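You operate a simulated robot arm through the tools that you are given. There is no shell and no other tool.

You run a simulated robot arm. Do the job below in one go: nothing can be reset, and whatever is moved stays where it is left.

Task
Start the racing game: cartridge into the console, console on, input 1, television on.
Fine: leave the other cartridges and the plugs.
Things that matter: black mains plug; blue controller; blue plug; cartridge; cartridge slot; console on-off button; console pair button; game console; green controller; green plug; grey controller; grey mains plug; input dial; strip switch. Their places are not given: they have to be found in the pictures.

Only the result counts: the job must be done as asked and must still hold three seconds after the hand-in. Knocking over, shifting, dropping, spilling or breaking anything else fails it.

Robot
A 6-joint arm with a fingered hand, fixed in place. Base frame: the origin is on the floor under the middle of its stand, x ahead of it, y to its left, z up; the work surface is at about z = 70. Units: cm, rad, N and s.
With the tool pointing down near the work surface it reaches from about 30 to 70 cm from the base axis. Its first joint turns from -2.897 to 2.897 rad. Payload 4 kg.
Tool frame: the origin (TCP) lies between the finger pads and is the grasp point; the fingertips stand 2.2 cm ahead of it; z points along the fingers, y is the line along which they close. The gripper opens to 11.2 cm; its body begins 6 cm behind the TCP. The gripper is a hand of 4 fingers: y runs from the thumb to the fingers, the wrist lies at [0, 0, -21.8] in the tool frame, and closing takes about 1.5 s.
Orientation is that of the tool frame in the base frame, as a unit quaternion [w, x, y, z]. With the fingers straight down and closing along the base's y, the tool's x points along the base's -x, its y along +y and its z along -z.

Tools
- The arm moves only by the tool play_rows. Its argument "series" is a list of rows, each a list of 6 numbers: the shift along the tool's x, y, z in cm, then the turn, a rotation vector about the tool's x, y, z in rad. In form: [[tx, ty, tz, wx, wy, wz], ...]. A call has 1 to 20 rows; each row shifts and turns the commanded pose from where the row before left it, along the tool's axes as they then stand. "hand" is the opening, from 0 (shut) to 1 (fully open), set as the call begins (left out, the last holds). Each row takes 0.2 s and may step no farther than 5 cm and 0.15 rad from the row before; otherwise, or with a gripper value out of range, the whole call is refused. Where a pose cannot be reached the arm comes as near as it can. A force on the tool above 40 N (or 10 N above the force at the start of the call, whichever is more), or a blocked arm, ends the call early, and 0.2 s more pass. Each finger travels about 4.5 cm/s and halts on what it meets, pressing with about 23 N; the grip force reading is that of the motor and also rises with nothing between the fingers. The clock runs only during rows and for 0.2 s after the last one: add rows that do not move to give the fingers time. The reply holds the time, the measured pose of the TCP, the force on the tool along the base axes, the opening and the grip force, in the units named above and with some noise, with the torque about the TCP (base axes, N m) and any sound that the robot's microphone picked up, and new pictures: "pictures" is both (left out), scene, wrist or none.
- Cameras (640 x 400 px; columns grow to the right, rows downward): "scene" is fixed at [5.02, 49.98, 147.44]; the picture's right is [0.15, -0.99, 0.00], its down [-0.93, -0.14, -0.34] and it looks along [0.33, 0.05, -0.94] (base axes); focal length 270 px, centre (320, 200). "wrist" rides on the gripper at [6.9, 0.4, -8.3] in the tool frame; the picture's right is [-0.06, 1.00, 0.00], its down [-0.77, -0.05, -0.64] and it looks along [-0.64, -0.04, 0.77] (tool axes); focal length 243 px, centre (320, 200).
- move_fingers(finger1, finger2, finger3, thumb_bend): sets how far each is bent, from 0 (flat) to 100 (curled in); at 30 the hand is open as for a grip, at 70 the pads meet at the TCP. One left out holds its place. A second passes; each finger stops where it meets its share of the squeeze, and holds until it gets a number again. A gripper value or a shape takes the hand back. It gives what a move gives, with no picture; readings hold the bend of each and the force on the fingers (four entries, about 0 where the hand has none), thumb and palm.
- set_grasp(shape): the hand has 4 fingers and takes this shape, open, in about a second: jaw (thumb against the fingers, like two jaws); tri (thumb and two fingers); tip (a fingertip pinch); poke (one finger out to press); point (the index stretched); flat (the hand flat); cup (the hand cupped); fist (a fist). The gripper value then closes the fingers along that shape, each until it touches; the sizes above hold for jaw. It gives what a move gives, with no picture.
- point_at(camera, pixels): there is no depth. For up to 12 entries [column, row, z] of the newest picture of that camera ("zoom" is the newest enlarged one), the place [x, y] in the base frame at which the ray of that pixel passes the height z, good to about 0.3 cm. No time passes.
- inspect(camera, box): a new picture of the part [left, top, right, bottom] of that camera's present view, enlarged. No time passes.
- sign_off(): hands the job in; it is judged then, once.

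Leave the gripper open and the arm clear of the work at the hand-in unless told otherwise.

The tools are called after "Call:" as a command line: name --pt "numbers of a row" for each row, then --argument value for the rest, lists and objects as JSON in quotes. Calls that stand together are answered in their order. play_rows: Moves the arm, as the interface text tells. Its arguments: {"type":"object","properties":{"series":{"type":"array"},"hand":{"type":"number"},"pictures":{"type":"string","enum":["both","scene","wrist","none"]}},"required":["series"]} The other tools are called the same way: set_grasp (shape) gives the hand a shape; move_fingers (finger1, finger2, finger3, thumb_bend) moves the fingers one by one; point_at (camera, pixels) gives the place at which the rays of pixels pass given heights; inspect (camera, box) takes an enlarged picture of a part of a camera's view; sign_off () hands the job in.

At the start:

```text
t: 0.0
tool_pos: [39.99, 25.08, 110.43]
orientation: [0.0, 0.0, 1.0, 0.0]
contact_force: [-0.9, -0.6, 0.3]
moment: [0.01, 0.02, -0.02]
opening: 11.18
gripper_force: 0.0
shape: jaw
bend: [30.0, 30.0, 30.0, 30.0]
finger forces: [0.0, 0.1, 0.0, 0.1, 0.0, 0.0]
```

scene: 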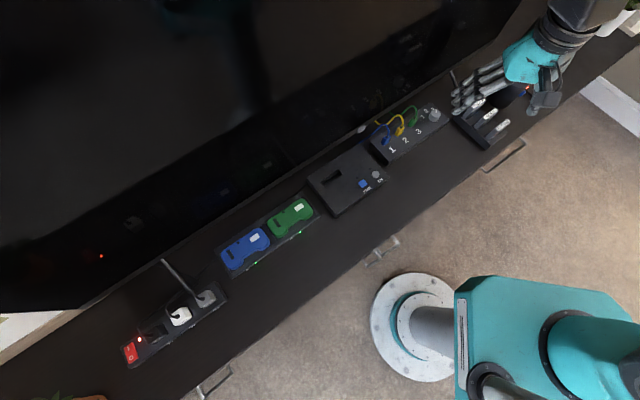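
wrist: 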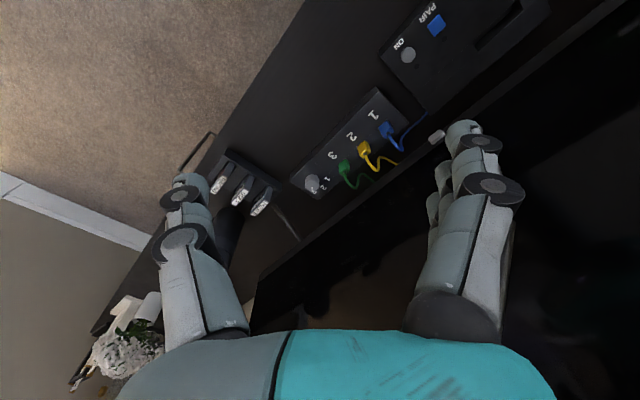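

I see a TV bench with a power strip (scene around 170,320), two controllers (245,250 and 290,215), the console (345,180), an input box with dial (410,130), and a cartridge rack (480,120). First I'll enlarge parts of the scene view.

Call:
inspect --camera "scene" --box '[290, 130, 410, 230]'

Call:
inspect --camera "scene" --box '[360, 60, 540, 180]'

Call:
inspect --camera "scene" --box '[100, 250, 240, 380]'

Call:
inspect --camera "wrist" --box '[180, 0, 560, 240]'

```text
4.00 times, centred on (350, 180) of scene
```

zoom: 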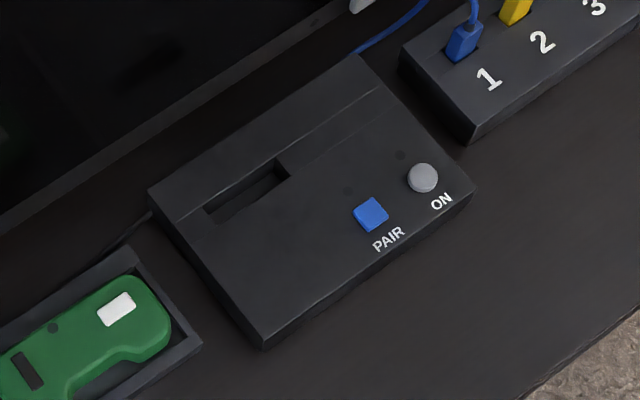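

```text
3.33 times, centred on (450, 120) of scene
```

zoom: 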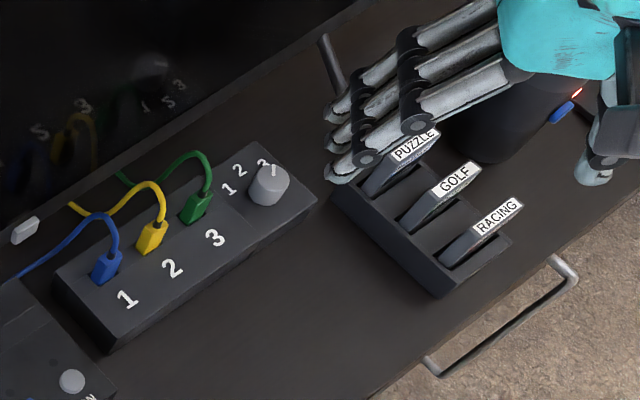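

```text
3.08 times, centred on (170, 315) of scene
```

zoom: 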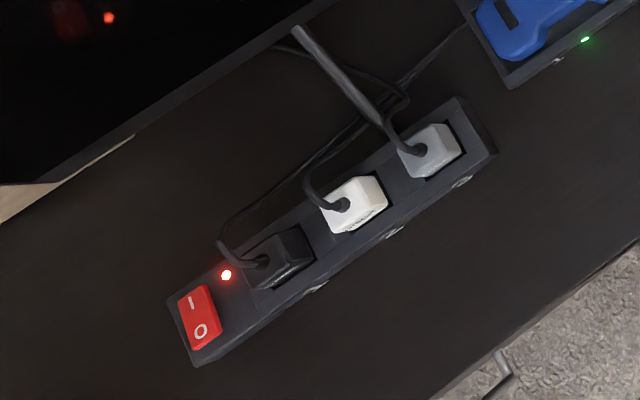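

```text
1.67 times, centred on (370, 120) of wrist
```

zoom: 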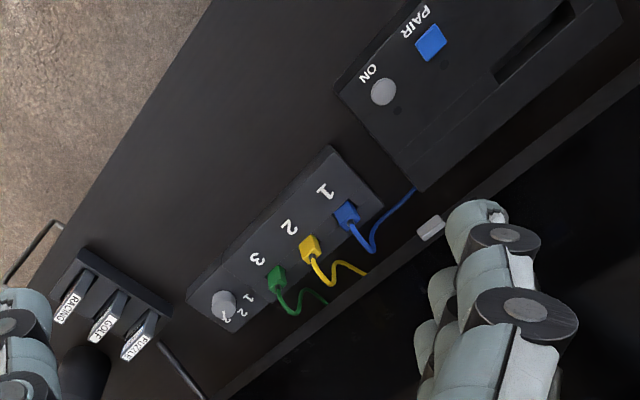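

The strip switch shows its red light, and the TV has a red standby light at scene (101,256). A light grey piece at (361,128) on the TV edge may be its button. I'll locate the main parts next, at several guessed heights.

Call:
point_at --camera "scene" --pixels '[[363, 184, 75], [375.5, 174.5, 75], [351, 177, 75], [332, 177, 75], [435, 115, 75], [361, 128, 72], [496, 127, 80], [475, 105, 80], [101, 256, 75], [135, 352, 74], [343, 216, 70], [408, 177, 70]]'

Call:
inspect --camera "scene" --box '[330, 90, 410, 150]'

Call:
inspect --camera "scene" --box '[500, 60, 600, 130]'

Call:
inspect --camera "scene" --box '[400, 90, 460, 140]'

```text
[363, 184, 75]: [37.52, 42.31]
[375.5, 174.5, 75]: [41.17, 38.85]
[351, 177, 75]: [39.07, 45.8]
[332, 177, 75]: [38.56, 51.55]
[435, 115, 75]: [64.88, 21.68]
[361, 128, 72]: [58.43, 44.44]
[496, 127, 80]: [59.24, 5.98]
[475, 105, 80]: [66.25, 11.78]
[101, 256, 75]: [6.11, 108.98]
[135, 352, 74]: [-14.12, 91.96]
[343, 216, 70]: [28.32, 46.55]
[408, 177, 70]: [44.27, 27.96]
```

```text
6.67 times, centred on (370, 120) of scene
```

zoom: 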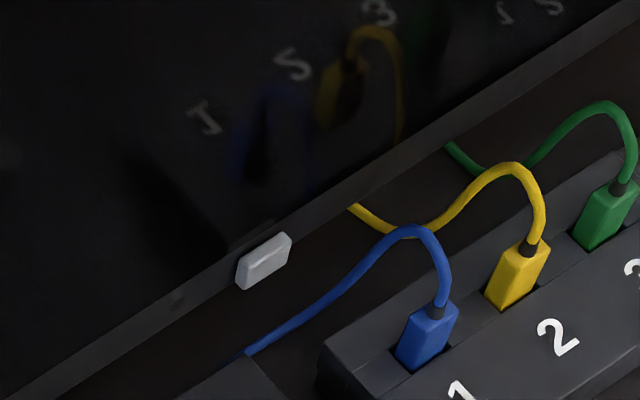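

```text
5.71 times, centred on (550, 95) of scene
```

zoom: 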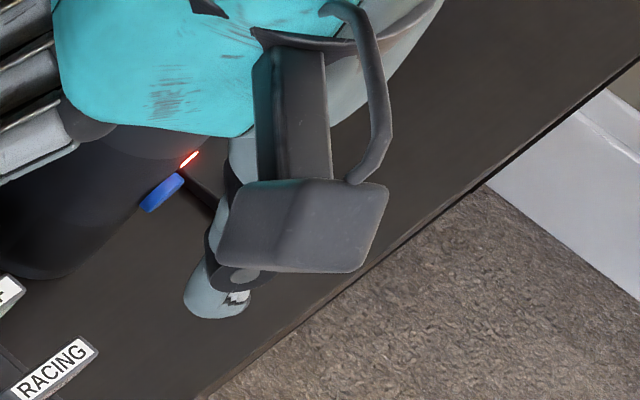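

```text
8.00 times, centred on (430, 115) of scene
```

zoom: 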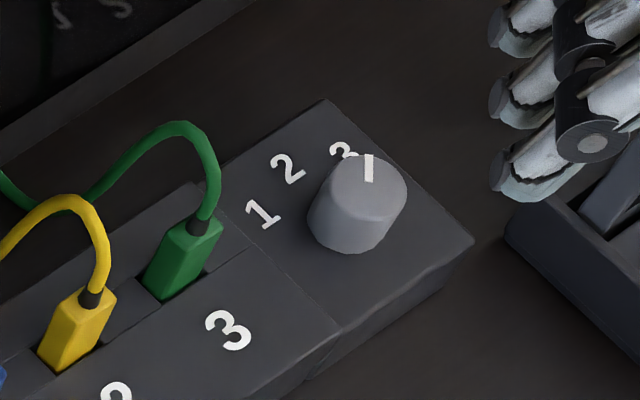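

The grey button at scene (361,128) sits on the TV's lower bezel, and the dial's line appears to point at 3. Next I move the hand toward the rack side for a close wrist view of the cartridges and dial.

Call:
play_rows --pt "0 -3.2 1 0 0 0" --pt "0 -3.2 1 0 0 0" --pt "0 -3.2 1 0 0 0" --pt "0 -3.2 1 0 0 0" --pt "0 -3.2 1 0 0 0" --pt "0 0 0 0 0 0" --pictures "both"

```text
t: 1.4
tool_pos: [40.16, 9.21, 105.67]
orientation: [0.0, 0.001, 1.0, 0.001]
contact_force: [0.0, 0.2, 0.5]
moment: [0.03, -0.01, 0.0]
opening: 11.18
gripper_force: 0.1
shape: jaw
bend: [30.0, 30.0, 30.0, 30.0]
finger forces: [0.0, 0.0, 0.0, 0.0, 0.1, 0.1]
```

scene: 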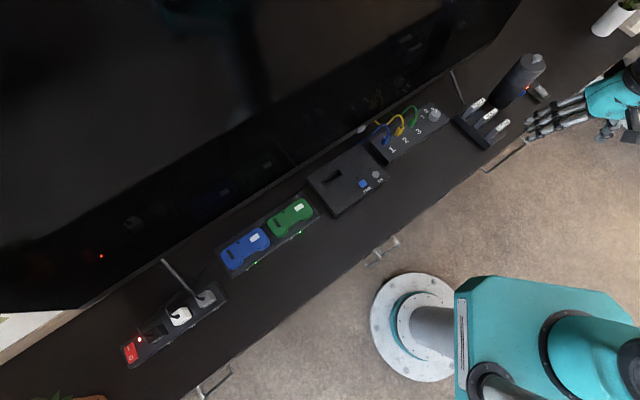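
wrist: 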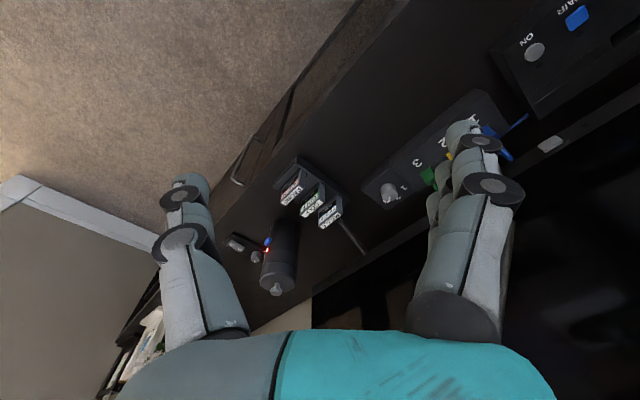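

The hand now leaves the rack uncovered: a tall dark cylinder stands at scene (515,85) beside it. I'll enlarge the rack, the cylinder and the dial.

Call:
inspect --camera "scene" --box '[440, 50, 560, 150]'

Call:
inspect --camera "wrist" --box '[210, 140, 420, 300]'

Call:
inspect --camera "wrist" --box '[350, 70, 580, 230]'

Call:
inspect --camera "scene" --box '[450, 90, 520, 150]'

```text
4.00 times, centred on (500, 100) of scene
```

zoom: 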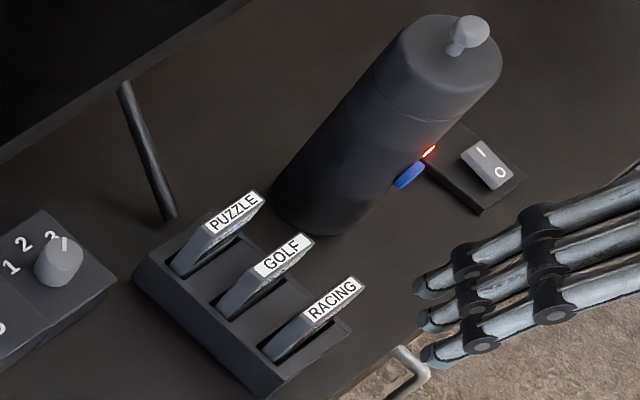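

```text
2.50 times, centred on (315, 220) of wrist
```

zoom: 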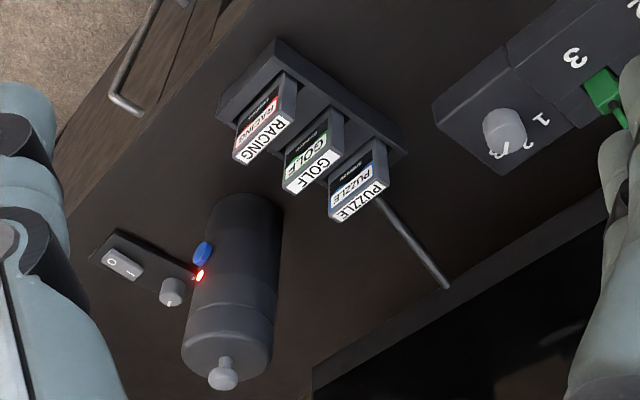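

```text
2.50 times, centred on (465, 150) of wrist
```

zoom: 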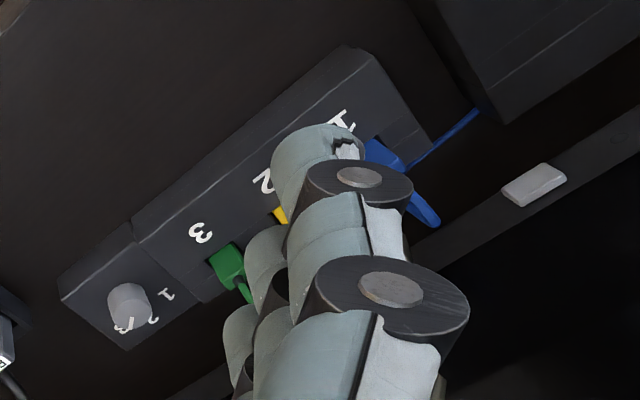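

```text
6.67 times, centred on (485, 120) of scene
```

zoom: 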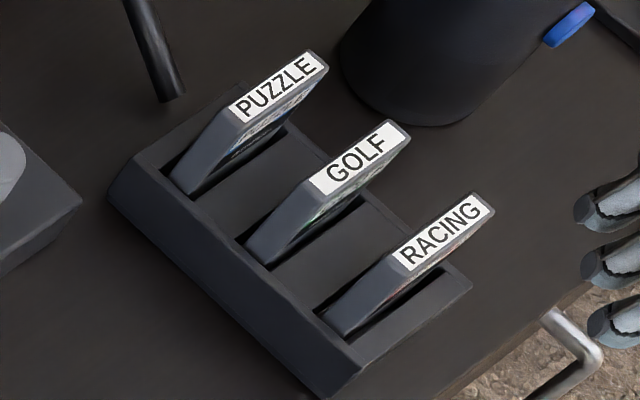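

The RACING cartridge is the one nearest the room, with its label facing the room. I'll triangulate its top, the dial, the TV button and other points by comparing rays from both cameras at several heights.

Call:
point_at --camera "scene" --pixels '[[503.7, 124.8, 76], [503.7, 124.8, 80], [503.7, 124.8, 84], [436.5, 114.5, 73], [436.5, 114.5, 76], [436.5, 114.5, 79], [361.2, 128.5, 72], [361.2, 128.5, 76], [361.2, 128.5, 80], [375.7, 174.3, 73], [375.7, 174.3, 76], [375.7, 174.3, 79]]'

Call:
point_at --camera "wrist" --pixels '[[293, 195.2, 76], [293, 195.2, 80], [293, 195.2, 84], [389, 192, 73], [389, 192, 76], [389, 192, 79], [550.8, 144, 72], [550.8, 144, 76], [550.8, 144, 80], [534.5, 51.5, 73], [534.5, 51.5, 76], [534.5, 51.5, 79]]'

```text
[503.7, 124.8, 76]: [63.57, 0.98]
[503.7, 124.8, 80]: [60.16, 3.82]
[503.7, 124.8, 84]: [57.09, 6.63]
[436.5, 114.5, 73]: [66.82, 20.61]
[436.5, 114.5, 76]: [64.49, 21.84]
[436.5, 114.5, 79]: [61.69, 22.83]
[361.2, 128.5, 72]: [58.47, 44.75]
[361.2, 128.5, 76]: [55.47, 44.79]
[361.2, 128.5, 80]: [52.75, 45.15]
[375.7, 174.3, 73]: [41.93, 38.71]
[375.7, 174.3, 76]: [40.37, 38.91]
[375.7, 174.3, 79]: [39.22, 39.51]
```

```text
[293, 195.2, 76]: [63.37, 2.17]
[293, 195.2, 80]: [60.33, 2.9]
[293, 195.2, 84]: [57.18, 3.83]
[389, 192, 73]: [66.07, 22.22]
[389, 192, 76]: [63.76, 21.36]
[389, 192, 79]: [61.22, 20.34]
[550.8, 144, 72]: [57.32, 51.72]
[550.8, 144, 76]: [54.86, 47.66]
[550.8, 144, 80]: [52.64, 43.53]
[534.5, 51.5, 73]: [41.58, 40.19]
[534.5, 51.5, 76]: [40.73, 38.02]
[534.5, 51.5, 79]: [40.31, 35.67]
```

Comparing the rays gives roughly: RACING top near (61.7, 2.6, 78.2), dial top near (64.8, 21.6, 75.3), TV button near (53.7, 45.0, 78.6) and console ON button near (41, 38.9, 74.9). The bench runs along about (0.65, -0.76). Next I turn the hand so its closing line lies across the cartridges and move to view the rack from the left.

Call:
play_rows --pt "0 0 0 0 0 0.1437" --pt "0 0 0 0 0 0.1437" --pt "0 0 0 0 0 0.1437" --pt "0 0 0 0 0 0.1437" --pt "0 0 0 0 0 0.1437" --pt "0 0 0 0 0 0.1437" --pt "-1.82 2.39 2.4 0 0 0" --pt "-1.82 2.39 2.4 0 0 0" --pt "-1.82 2.39 2.4 0 0 0" --pt "-1.82 2.39 2.4 0 0 0" --pt "-1.82 2.39 2.4 0 0 0" --pt "0 0 0 0 0 0" --pictures "both"

```text
t: 4.0
tool_pos: [55.26, 10.0, 93.65]
orientation: [0.0, 0.418, 0.909, 0.0]
contact_force: [-0.2, 0.2, -0.2]
moment: [-0.02, -0.01, 0.01]
opening: 11.18
gripper_force: 0.0
shape: jaw
bend: [30.0, 30.0, 30.0, 30.0]
finger forces: [0.0, 0.0, 0.0, 0.0, 0.1, 0.1]
```

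scene: 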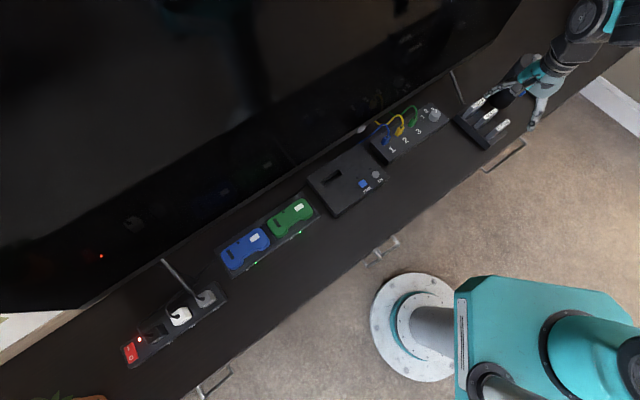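
wrist: 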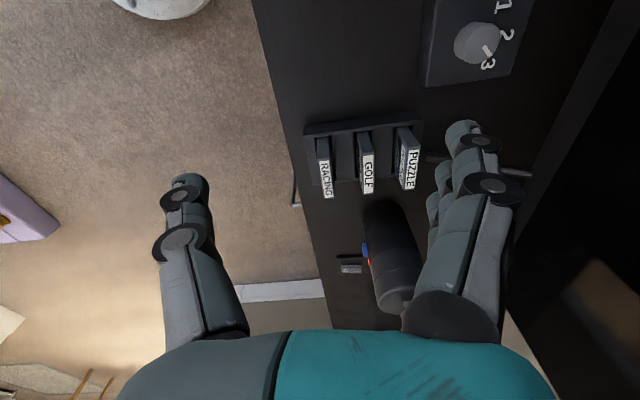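

The rack is now seen in profile at wrist (360,155), with RACING at (325,170), and the dial at the top right. I'll enlarge both.

Call:
inspect --camera "wrist" --box '[280, 90, 440, 210]'

Call:
inspect --camera "wrist" --box '[410, 0, 540, 90]'

```text
3.33 times, centred on (360, 150) of wrist
```

zoom: 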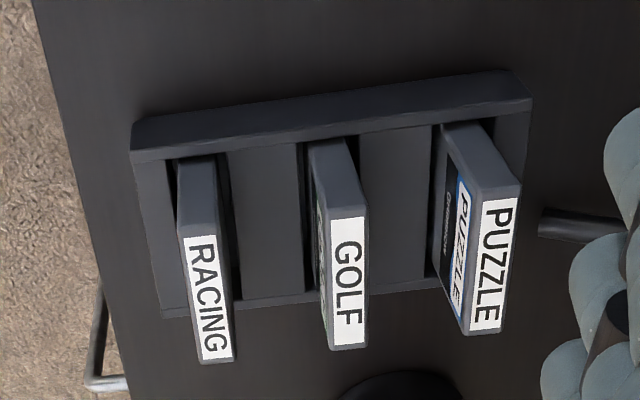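

```text
4.44 times, centred on (475, 45) of wrist
```

zoom: 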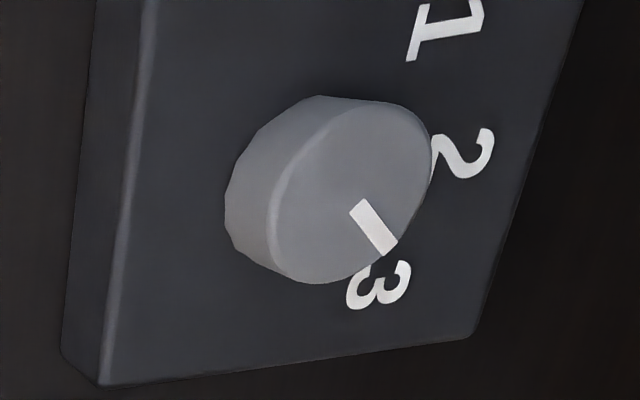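

The dial line points at 3, so it must turn to 1. I'll take the rack enlargement again to measure corner points on it.

Call:
inspect --camera "wrist" --box '[290, 100, 420, 210]'

```text
3.64 times, centred on (355, 155) of wrist
```

zoom: 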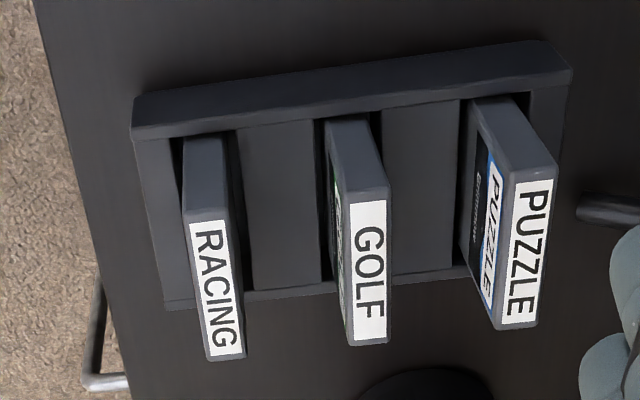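

I'll measure corners of the RACING and GOLF tops (z about 78.2) and the rack rims (z about 72–73).

Call:
point_at --camera "zoom" --pixels '[[186, 220, 78.2], [230, 213, 78.2], [207, 362, 78.2], [244, 356, 78.2], [347, 196, 78.2], [388, 190, 78.2], [350, 348, 78.2], [390, 343, 78.2], [135, 97, 70], [540, 40, 70], [133, 138, 72], [572, 80, 72]]'

Call:
point_at --camera "scene" --pixels '[[498.5, 130.5, 78.2], [511.5, 122.3, 78.2], [495.8, 127.8, 78.2], [508.8, 119.3, 78.2], [484.8, 122, 78.2], [498.3, 112.5, 78.2], [490.5, 144.5, 72], [453.5, 113.3, 72], [490.5, 149.5, 70], [453.5, 119, 70], [501, 97.5, 70], [530, 57, 90]]'

```text
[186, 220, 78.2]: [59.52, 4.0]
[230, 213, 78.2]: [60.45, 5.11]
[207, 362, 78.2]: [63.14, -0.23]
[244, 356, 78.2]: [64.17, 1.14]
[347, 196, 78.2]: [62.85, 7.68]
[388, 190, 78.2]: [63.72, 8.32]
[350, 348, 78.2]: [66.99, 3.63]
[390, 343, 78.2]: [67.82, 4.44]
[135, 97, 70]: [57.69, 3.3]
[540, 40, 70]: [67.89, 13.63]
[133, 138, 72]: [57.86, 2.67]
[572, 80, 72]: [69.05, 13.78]
```

```text
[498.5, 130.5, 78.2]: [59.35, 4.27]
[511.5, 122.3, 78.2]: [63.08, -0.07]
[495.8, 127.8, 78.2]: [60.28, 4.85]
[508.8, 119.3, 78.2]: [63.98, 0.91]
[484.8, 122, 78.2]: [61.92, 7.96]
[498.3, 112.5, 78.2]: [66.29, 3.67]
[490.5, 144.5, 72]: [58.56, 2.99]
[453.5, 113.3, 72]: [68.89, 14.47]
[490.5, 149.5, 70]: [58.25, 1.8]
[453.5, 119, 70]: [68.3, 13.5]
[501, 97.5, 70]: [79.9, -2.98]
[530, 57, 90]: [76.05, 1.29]
```

RACING's top is centred near (61.75, 2.5, 78.2). It is about 5.6 cm wide and 1.4 cm thick, with 3.6 cm of free gap to GOLF. Next I narrow the hand to about 3.5 cm and move above it, staying higher than the cartridge tops.

Call:
play_rows --hand 0.32 --pt "-1.98 0.01 1.5 0 0 0" --pt "-1.98 0.01 1.5 0 0 0" --pt "-1.98 0.01 1.5 0 0 0" --pt "-1.98 0.01 1.5 0 0 0" --pt "-1.98 0.01 1.5 0 0 0" --pt "0 0 0 0 0 0" --pt "0 0 0 0 0 0" --pt "0 0 0 0 0 0" --pictures "both"

```text
t: 5.8
tool_pos: [61.38, 2.71, 85.95]
orientation: [0.0, 0.418, 0.908, 0.0]
contact_force: [0.1, -0.6, 0.4]
moment: [-0.03, -0.01, -0.01]
opening: 3.64
gripper_force: 0.1
shape: jaw
bend: [73.0, 73.0, 73.0, 70.0]
finger forces: [0.0, 0.0, 0.0, 0.1, 0.1, 0.0]
```

scene: 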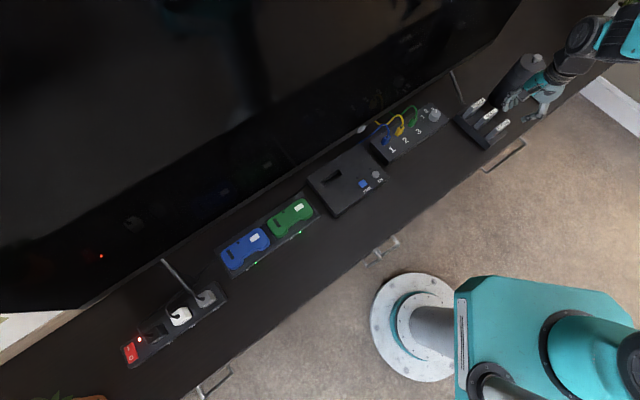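
wrist: 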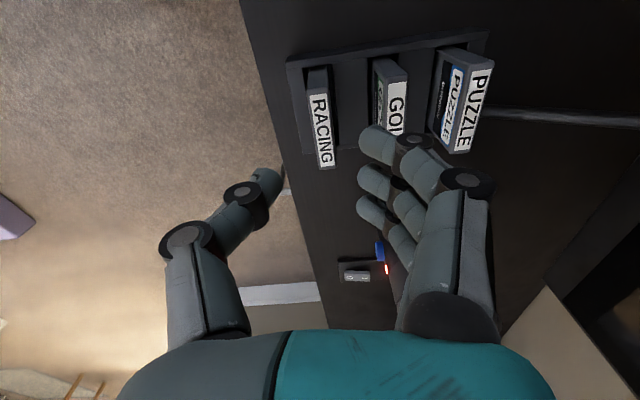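

The cartridge top projects right where the pose predicts, between thumb and fingers. I'll narrow the hand a little more to clear GOLF, then lower so the fingertips are just above the top and check again.

Call:
play_rows --hand 0.25 --pt "-0.4 -0.05 0 0 0 0" --pt "0 0 1.5 0 0 0" --pt "0 0 1.5 0 0 0" --pt "0 0 1.5 0 0 0" --pt "0 0 0 0 0 0" --pt "0 0 0 0 0 0" --pictures "wrist"

```text
t: 7.2
tool_pos: [61.74, 2.0, 81.41]
orientation: [0.0, 0.418, 0.909, 0.0]
contact_force: [-1.0, 0.7, -1.0]
moment: [0.0, 0.01, 0.03]
opening: 2.86
gripper_force: 0.0
shape: jaw
bend: [73.0, 73.0, 73.0, 70.0]
finger forces: [0.0, 0.0, 0.0, 0.0, 0.0, 0.1]
```

wrist: 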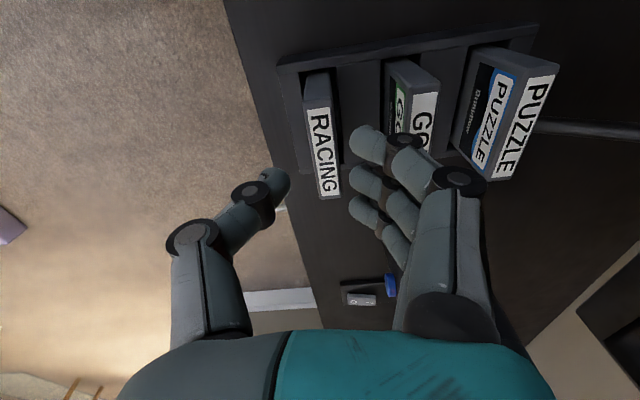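

I'll zoom in on the cartridge and fingertips for the exact alignment.

Call:
inspect --camera "wrist" --box '[250, 90, 410, 230]'

```text
2.86 times, centred on (330, 160) of wrist
```

zoom: 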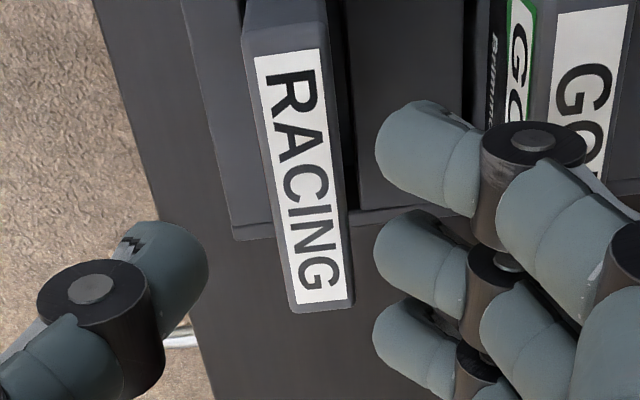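

The cartridge centre sits about 0.2–0.3 cm toward the fingers and 0.5 cm along the bench. I'll correct along the bench, lower to TCP z of about 77.5 in small steps, and watch the force.

Call:
play_rows --pt "0.5 0.05 0 0 0 0" --pt "0 0 1.0 0 0 0" --pt "0 0 1.0 0 0 0" --pt "0 0 1.0 0 0 0" --pt "0 0 0.9 0 0 0" --pt "0 0 0 0 0 0" --pictures "both"

```text
t: 8.6
tool_pos: [61.47, 2.69, 77.69]
orientation: [0.0, 0.417, 0.909, 0.0]
contact_force: [-0.7, -0.1, -0.2]
moment: [-0.03, -0.03, 0.0]
opening: 2.85
gripper_force: 0.1
shape: jaw
bend: [73.0, 73.0, 73.0, 70.0]
finger forces: [0.1, 0.0, 0.0, 0.1, 0.1, 0.1]
```

scene: 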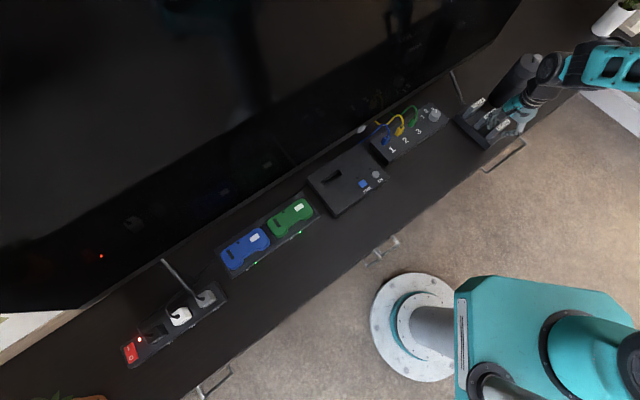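
wrist: 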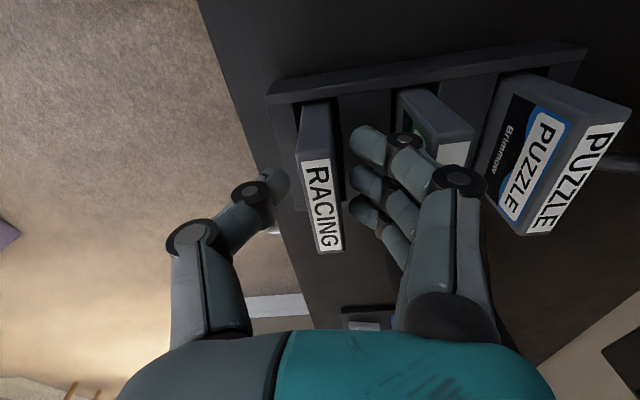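

The RACING cartridge stands between thumb and fingers with nothing touched. Now I close the hand on it.

Call:
play_rows --hand 0 --pt "0 0 0 0 0 0" --pt "0 0 0 0 0 0" --pt "0 0 0 0 0 0" --pt "0 0 0 0 0 0" --pt "0 0 0 0 0 0" --pictures "wrist"

Call:
inspect --camera "wrist" --box '[240, 90, 420, 260]'

Call:
inspect --camera "scene" --box '[440, 50, 580, 160]'

```text
t: 9.8
tool_pos: [61.47, 2.81, 77.64]
orientation: [0.001, 0.418, 0.908, 0.0]
contact_force: [0.8, 1.5, 0.0]
moment: [0.03, 0.02, 0.02]
opening: 0.98
gripper_force: 22.8
shape: jaw
bend: [71.0, 71.0, 71.0, 70.0]
finger forces: [6.8, 6.9, 7.0, 0.0, 20.4, 0.0]
```

wrist: 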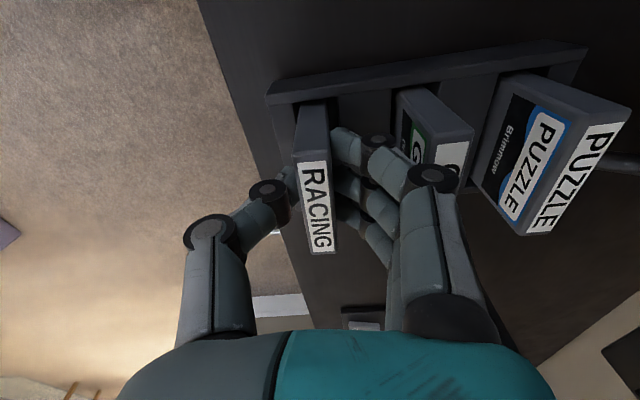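

```text
2.35 times, centred on (330, 175) of wrist
```

zoom: 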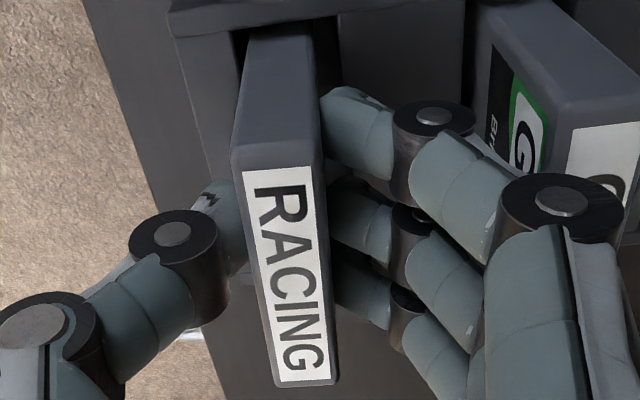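

```text
3.64 times, centred on (510, 105) of scene
```

zoom: 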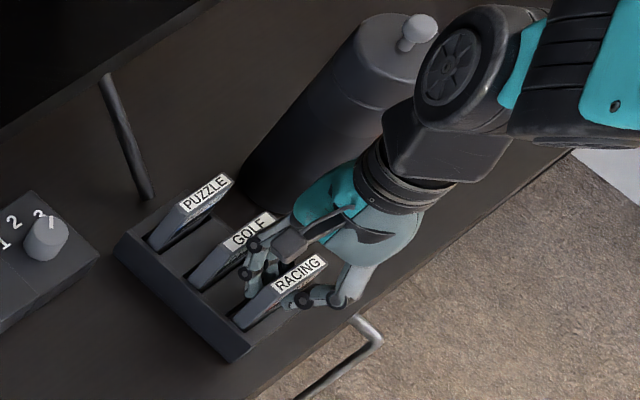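

The grip holds, with 6.8–7.0 N on each finger and 20 N on the thumb. Now I lift straight up slowly and check that the rack stays.

Call:
play_rows --pt "0 0 -0.6 0 0 0" --pt "0 0 -0.6 0 0 0" --pt "0 0 -0.8 0 0 0" --pt "0 0 -1.0 0 0 0" --pt "0 0 0 0 0 0" --pictures "both"

Call:
inspect --camera "scene" --box '[440, 50, 580, 160]'

```text
t: 11.0
tool_pos: [61.52, 2.78, 80.56]
orientation: [0.0, 0.418, 0.909, 0.0]
contact_force: [0.1, -0.2, -0.8]
moment: [0.0, 0.0, 0.03]
opening: 0.97
gripper_force: 22.8
shape: jaw
bend: [71.0, 71.0, 71.0, 70.0]
finger forces: [7.0, 6.8, 7.0, 0.0, 20.9, 0.1]
```

scene: 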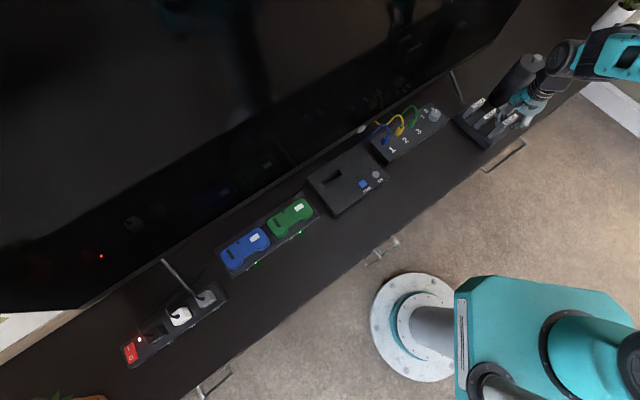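
wrist: 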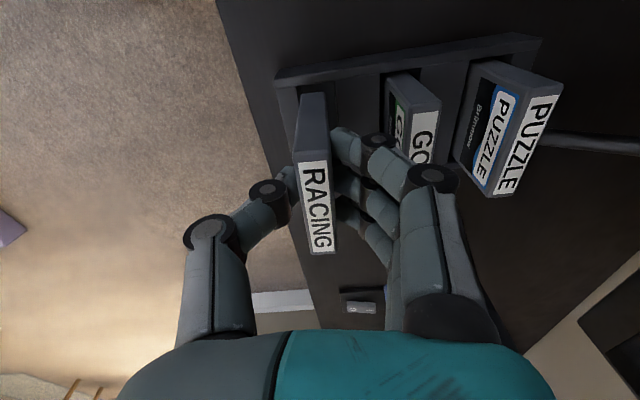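

```text
3.64 times, centred on (510, 105) of scene
```

zoom: 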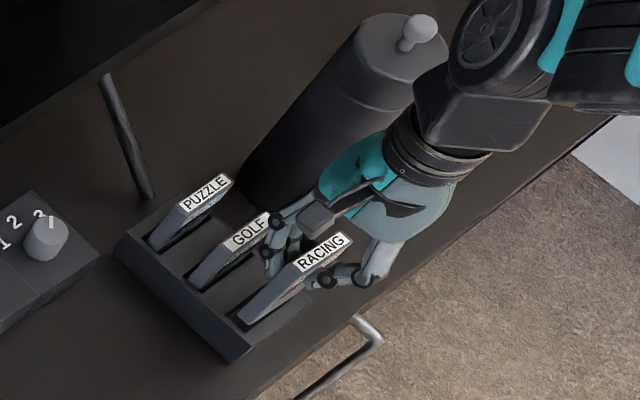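

The cartridge is rising free and the rack hasn't moved. I'll lift further to a safe height and, in the meantime, enlarge the console slot in the scene view.

Call:
play_rows --pt "0 0 -2.0 0 0 0" --pt "0 0 -2.5 0 0 0" --pt "0 0 -2.5 0 0 0" --pt "0 0 -2.5 0 0 0" --pt "0 0 -2.5 0 0 0" --pt "0 0 0 0 0 0" --pictures "both"

Call:
inspect --camera "scene" --box '[300, 140, 396, 220]'

```text
t: 12.4
tool_pos: [61.62, 2.48, 92.6]
orientation: [0.0, 0.418, 0.908, 0.0]
contact_force: [-0.6, -0.3, 0.4]
moment: [0.01, 0.0, 0.01]
opening: 0.97
gripper_force: 23.3
shape: jaw
bend: [71.0, 71.0, 71.0, 70.0]
finger forces: [7.2, 6.8, 6.9, 0.0, 20.9, 0.0]
```

scene: 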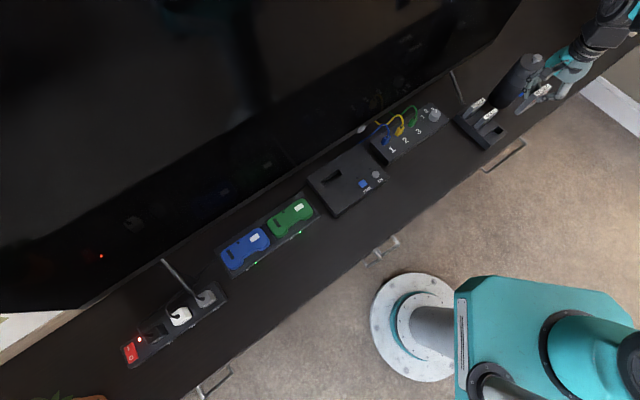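
wrist: 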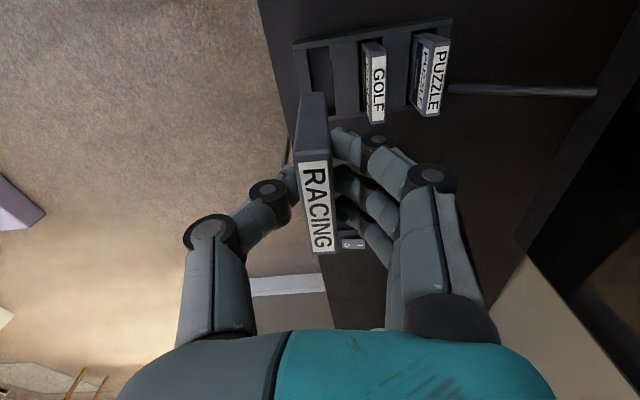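

```text
5.00 times, centred on (348, 180) of scene
```

zoom: 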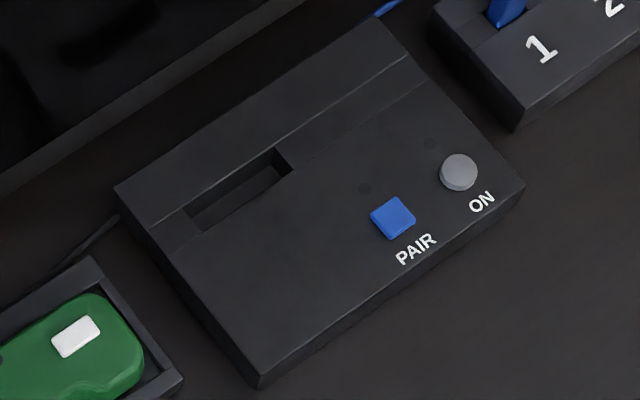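

The slot shows clearly at zoom corners (187,212), (276,148), (295,170), (205,232). I'll locate these at candidate top heights, along with the console's top corners.

Call:
point_at --camera "zoom" --pixels '[[187, 212, 74.3], [276, 148, 74.3], [295, 170, 74.3], [205, 232, 74.3], [115, 187, 74.3], [375, 20, 74.3], [260, 375, 74.3], [523, 188, 74.3], [262, 388, 70], [520, 205, 70], [459, 172, 74.9], [393, 216, 74.9]]'

```text
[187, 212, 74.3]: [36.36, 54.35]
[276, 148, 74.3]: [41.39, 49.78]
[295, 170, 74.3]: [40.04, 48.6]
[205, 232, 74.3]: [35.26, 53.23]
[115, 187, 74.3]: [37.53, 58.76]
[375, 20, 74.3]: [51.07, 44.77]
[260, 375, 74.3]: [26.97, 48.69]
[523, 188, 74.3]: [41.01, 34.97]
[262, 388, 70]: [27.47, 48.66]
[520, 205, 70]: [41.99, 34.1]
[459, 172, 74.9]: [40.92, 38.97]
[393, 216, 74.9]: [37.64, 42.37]
```

The console (and its slot) runs at about -45°, slightly turned from the rack's -49°. Now I'll check the TV's lower edge line to know the clearance behind the slot.

Call:
point_at --camera "scene" --pixels '[[284, 178, 77], [346, 140, 77], [361.2, 128.5, 78.6], [390, 109, 77], [220, 220, 77], [455, 70, 77], [455, 93, 70], [165, 262, 77], [187, 287, 70]]'

Call:
inspect --camera "scene" --box '[240, 90, 400, 200]'

```text
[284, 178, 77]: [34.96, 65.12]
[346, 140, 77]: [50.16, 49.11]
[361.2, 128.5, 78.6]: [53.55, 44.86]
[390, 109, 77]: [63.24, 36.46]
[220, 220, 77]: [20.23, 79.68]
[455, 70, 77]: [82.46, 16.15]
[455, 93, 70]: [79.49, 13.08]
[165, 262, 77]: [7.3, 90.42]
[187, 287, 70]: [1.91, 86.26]
```

```text
3.64 times, centred on (320, 145) of scene
```

zoom: 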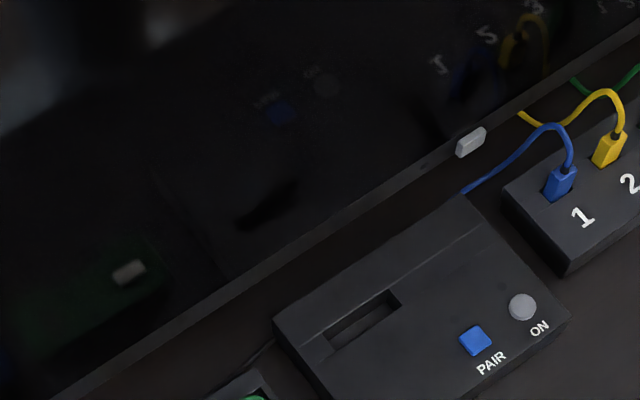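

The TV edge also runs at -45°, and its face lies about 7 cm behind the slot centre (slot near (38.3, 51.5)). I'll turn the hand 4.4° to match and carry the cartridge at height to just right of the slot, so the wrist camera can see the slot.

Call:
play_rows --pt "0 0 0 0 0 -0.077" --pt "3.63 1.4 0 0 0 0" --pt "3.63 1.4 0 0 0 0" --pt "3.63 1.4 0 0 0 0" --pt "3.63 1.4 0 0 0 0" --pt "3.63 1.4 0 0 0 0" --pt "3.63 1.4 0 0 0 0" --pt "3.63 1.4 0 0 0 0" --pt "3.63 1.4 0 0 0 0" --pt "3.63 1.4 0 0 0 0" --pt "3.63 1.4 0 0 0 0" --pt "3.63 1.4 0 0 0 0" --pt "3.63 1.4 0 0 0 0" --pt "3.0 1.0 0 0 0 0" --pt "0 0 0 0 0 0" --pictures "both"

```text
t: 15.6
tool_pos: [40.98, 48.05, 92.72]
orientation: [0.0, 0.382, 0.924, 0.0]
contact_force: [-0.8, -0.7, -1.0]
moment: [0.01, 0.01, 0.01]
opening: 1.0
gripper_force: 23.1
shape: jaw
bend: [71.0, 71.0, 71.0, 70.0]
finger forces: [6.9, 6.8, 6.8, 0.1, 20.5, 0.0]
```

scene: 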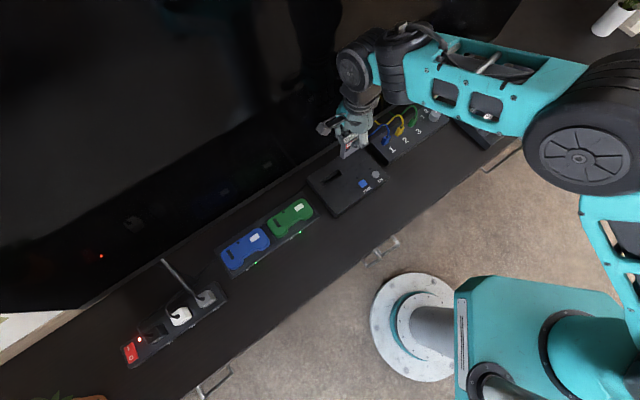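
wrist: 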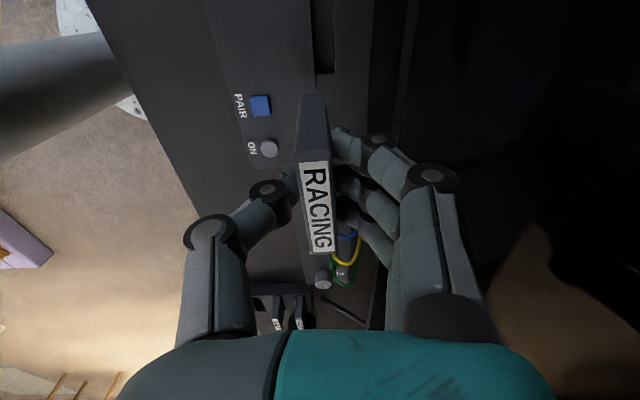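

The slot is visible at the top of the wrist view near (323,40), with the cartridge just below it. I'll enlarge that, and also the hand near the TV in the scene view.

Call:
inspect --camera "wrist" --box '[230, 0, 420, 120]'

Call:
inspect --camera "scene" --box '[290, 20, 440, 220]'

```text
3.33 times, centred on (325, 60) of wrist
```

zoom: 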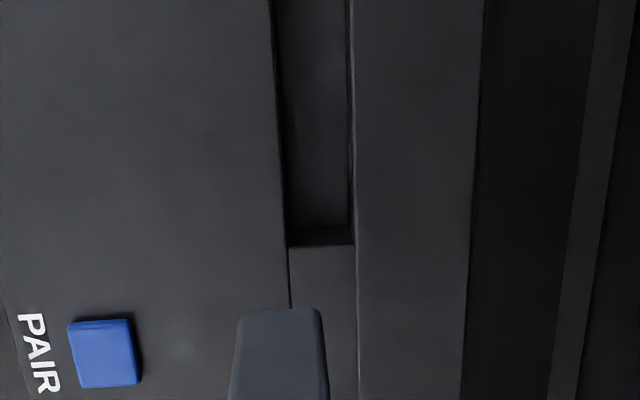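

```text
2.00 times, centred on (365, 120) of scene
```

zoom: 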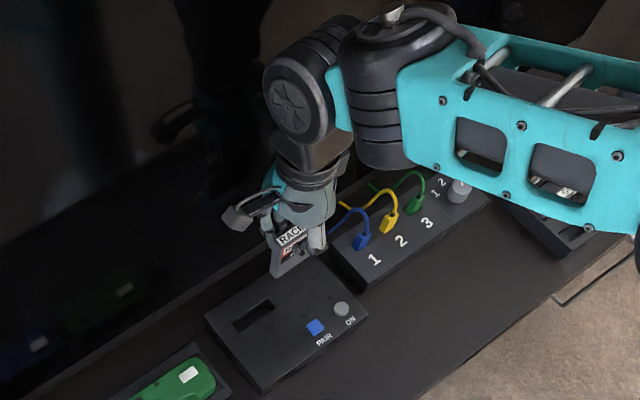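

I'll take the wrist enlargement again so I can measure slot edges in it.

Call:
inspect --camera "wrist" --box '[230, 0, 420, 120]'

Call:
point_at --camera "zoom" --pixels '[[288, 245, 74.3], [354, 245, 74.3], [272, 5, 74.3], [347, 5, 74.3], [484, 5, 74.3], [460, 395, 74.3], [290, 300, 74.3], [288, 245, 73], [354, 245, 73], [288, 245, 75.5], [101, 345, 74.9], [636, 10, 77]]'

```text
3.33 times, centred on (325, 60) of wrist
```

zoom: 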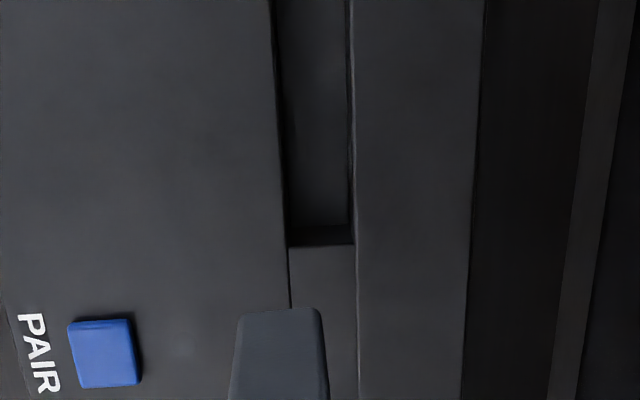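

```text
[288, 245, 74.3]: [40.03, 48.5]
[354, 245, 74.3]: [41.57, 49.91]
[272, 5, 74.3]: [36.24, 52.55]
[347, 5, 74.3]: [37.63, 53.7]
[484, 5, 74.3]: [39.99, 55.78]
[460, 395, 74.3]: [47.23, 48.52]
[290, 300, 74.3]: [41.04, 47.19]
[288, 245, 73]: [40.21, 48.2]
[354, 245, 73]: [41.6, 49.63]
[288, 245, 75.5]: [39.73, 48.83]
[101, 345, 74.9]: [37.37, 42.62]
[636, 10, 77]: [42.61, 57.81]
```

Both cameras agree: the slot centre is near (38.3, 51.5) with its axis at -45°, about 1.8 × 6.8 cm. Now I'll measure where the cartridge sits in the hand.

Call:
inspect --camera "wrist" --box '[260, 80, 380, 260]'

```text
2.22 times, centred on (320, 170) of wrist
```

zoom: 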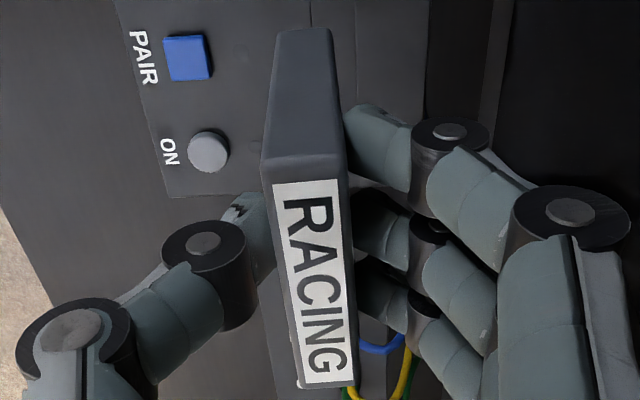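

I'll project the cartridge's top and bottom corners at guessed heights.

Call:
point_at --camera "zoom" --pixels '[[262, 165, 93.27], [344, 158, 93.27], [297, 388, 93.27], [355, 382, 93.27], [280, 28, 86], [330, 28, 86], [280, 28, 85], [330, 28, 85], [280, 28, 87], [330, 28, 87], [280, 28, 84], [330, 28, 84]]'

```text
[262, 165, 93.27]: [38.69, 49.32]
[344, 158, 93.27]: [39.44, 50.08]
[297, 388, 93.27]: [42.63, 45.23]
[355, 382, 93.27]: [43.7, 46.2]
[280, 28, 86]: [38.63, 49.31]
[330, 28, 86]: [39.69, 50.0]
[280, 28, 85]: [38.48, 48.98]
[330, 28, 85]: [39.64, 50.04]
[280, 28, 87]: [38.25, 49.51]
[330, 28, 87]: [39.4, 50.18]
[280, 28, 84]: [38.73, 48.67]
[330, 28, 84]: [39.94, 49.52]
```

The cartridge hangs vertical, is about 7.2 cm tall with its bottom about 6.6 cm below the TCP, and is parallel to the slot. It needs +4.7 cm along tool x and +0.77 cm along tool y. I'll shift and lower partway, then re-check alignment and TV clearance.

Call:
play_rows --pt "2.34 0.38 0 0 0 0" --pt "2.34 0.38 0 0 0 0" --pt "0 0 2.0 0 0 0" --pt "0 0 2.0 0 0 0" --pt "0 0 2.0 0 0 0" --pt "0 0 1.5 0 0 0" --pt "0 0 0 0 0 0" --pictures "both"

Call:
inspect --camera "scene" --box '[290, 110, 390, 220]'

Call:
inspect --camera "wrist" --box '[240, 20, 400, 260]'

```text
t: 17.2
tool_pos: [38.25, 52.18, 85.14]
orientation: [-0.001, 0.382, 0.924, -0.001]
contact_force: [-0.1, 0.1, 0.7]
moment: [-0.01, 0.01, -0.02]
opening: 0.98
gripper_force: 23.2
shape: jaw
bend: [71.0, 71.0, 71.0, 70.0]
finger forces: [7.0, 6.8, 6.7, 0.0, 20.6, 0.1]
```

scene: 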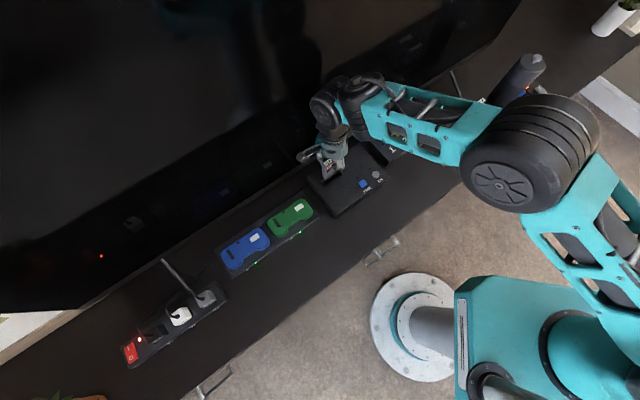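
wrist: 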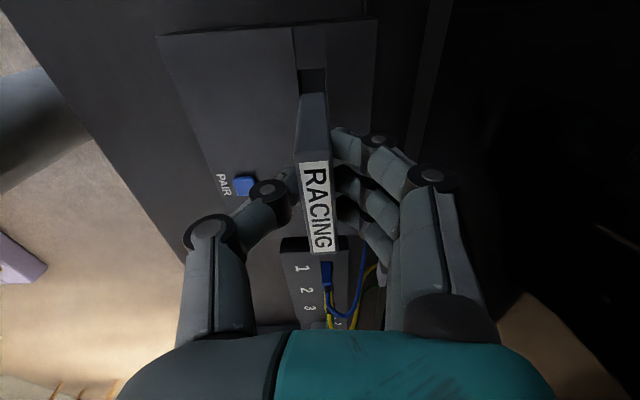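

```text
3.64 times, centred on (340, 165) of scene
```

zoom: 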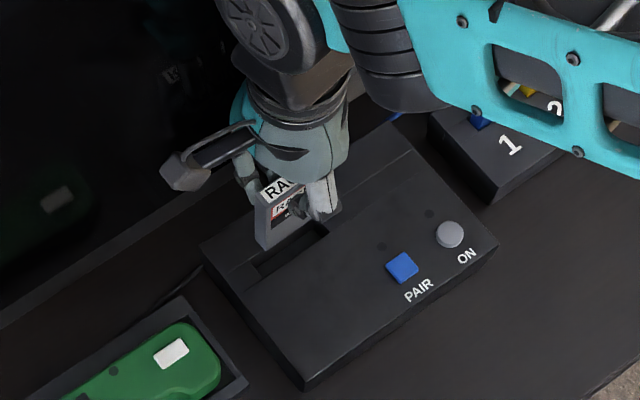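

```text
1.67 times, centred on (320, 140) of wrist
```

zoom: 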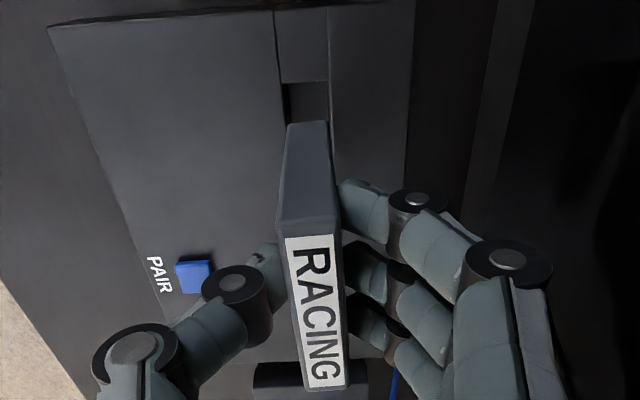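

The cartridge now hangs over the slot with the slot's left end just showing in the wrist view. I'll zoom tighter to measure the remaining error.

Call:
inspect --camera "wrist" --box '[270, 50, 366, 110]'

```text
6.67 times, centred on (318, 80) of wrist
```

zoom: 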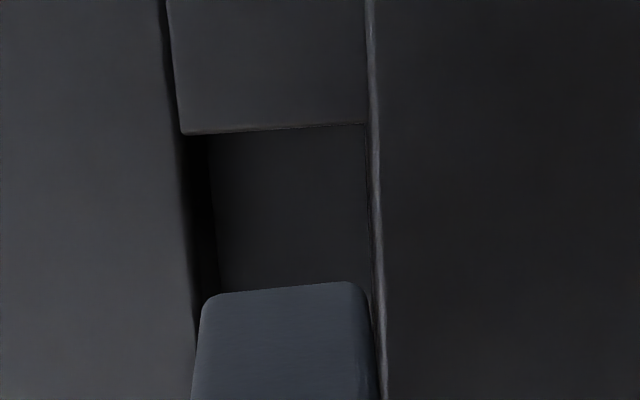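

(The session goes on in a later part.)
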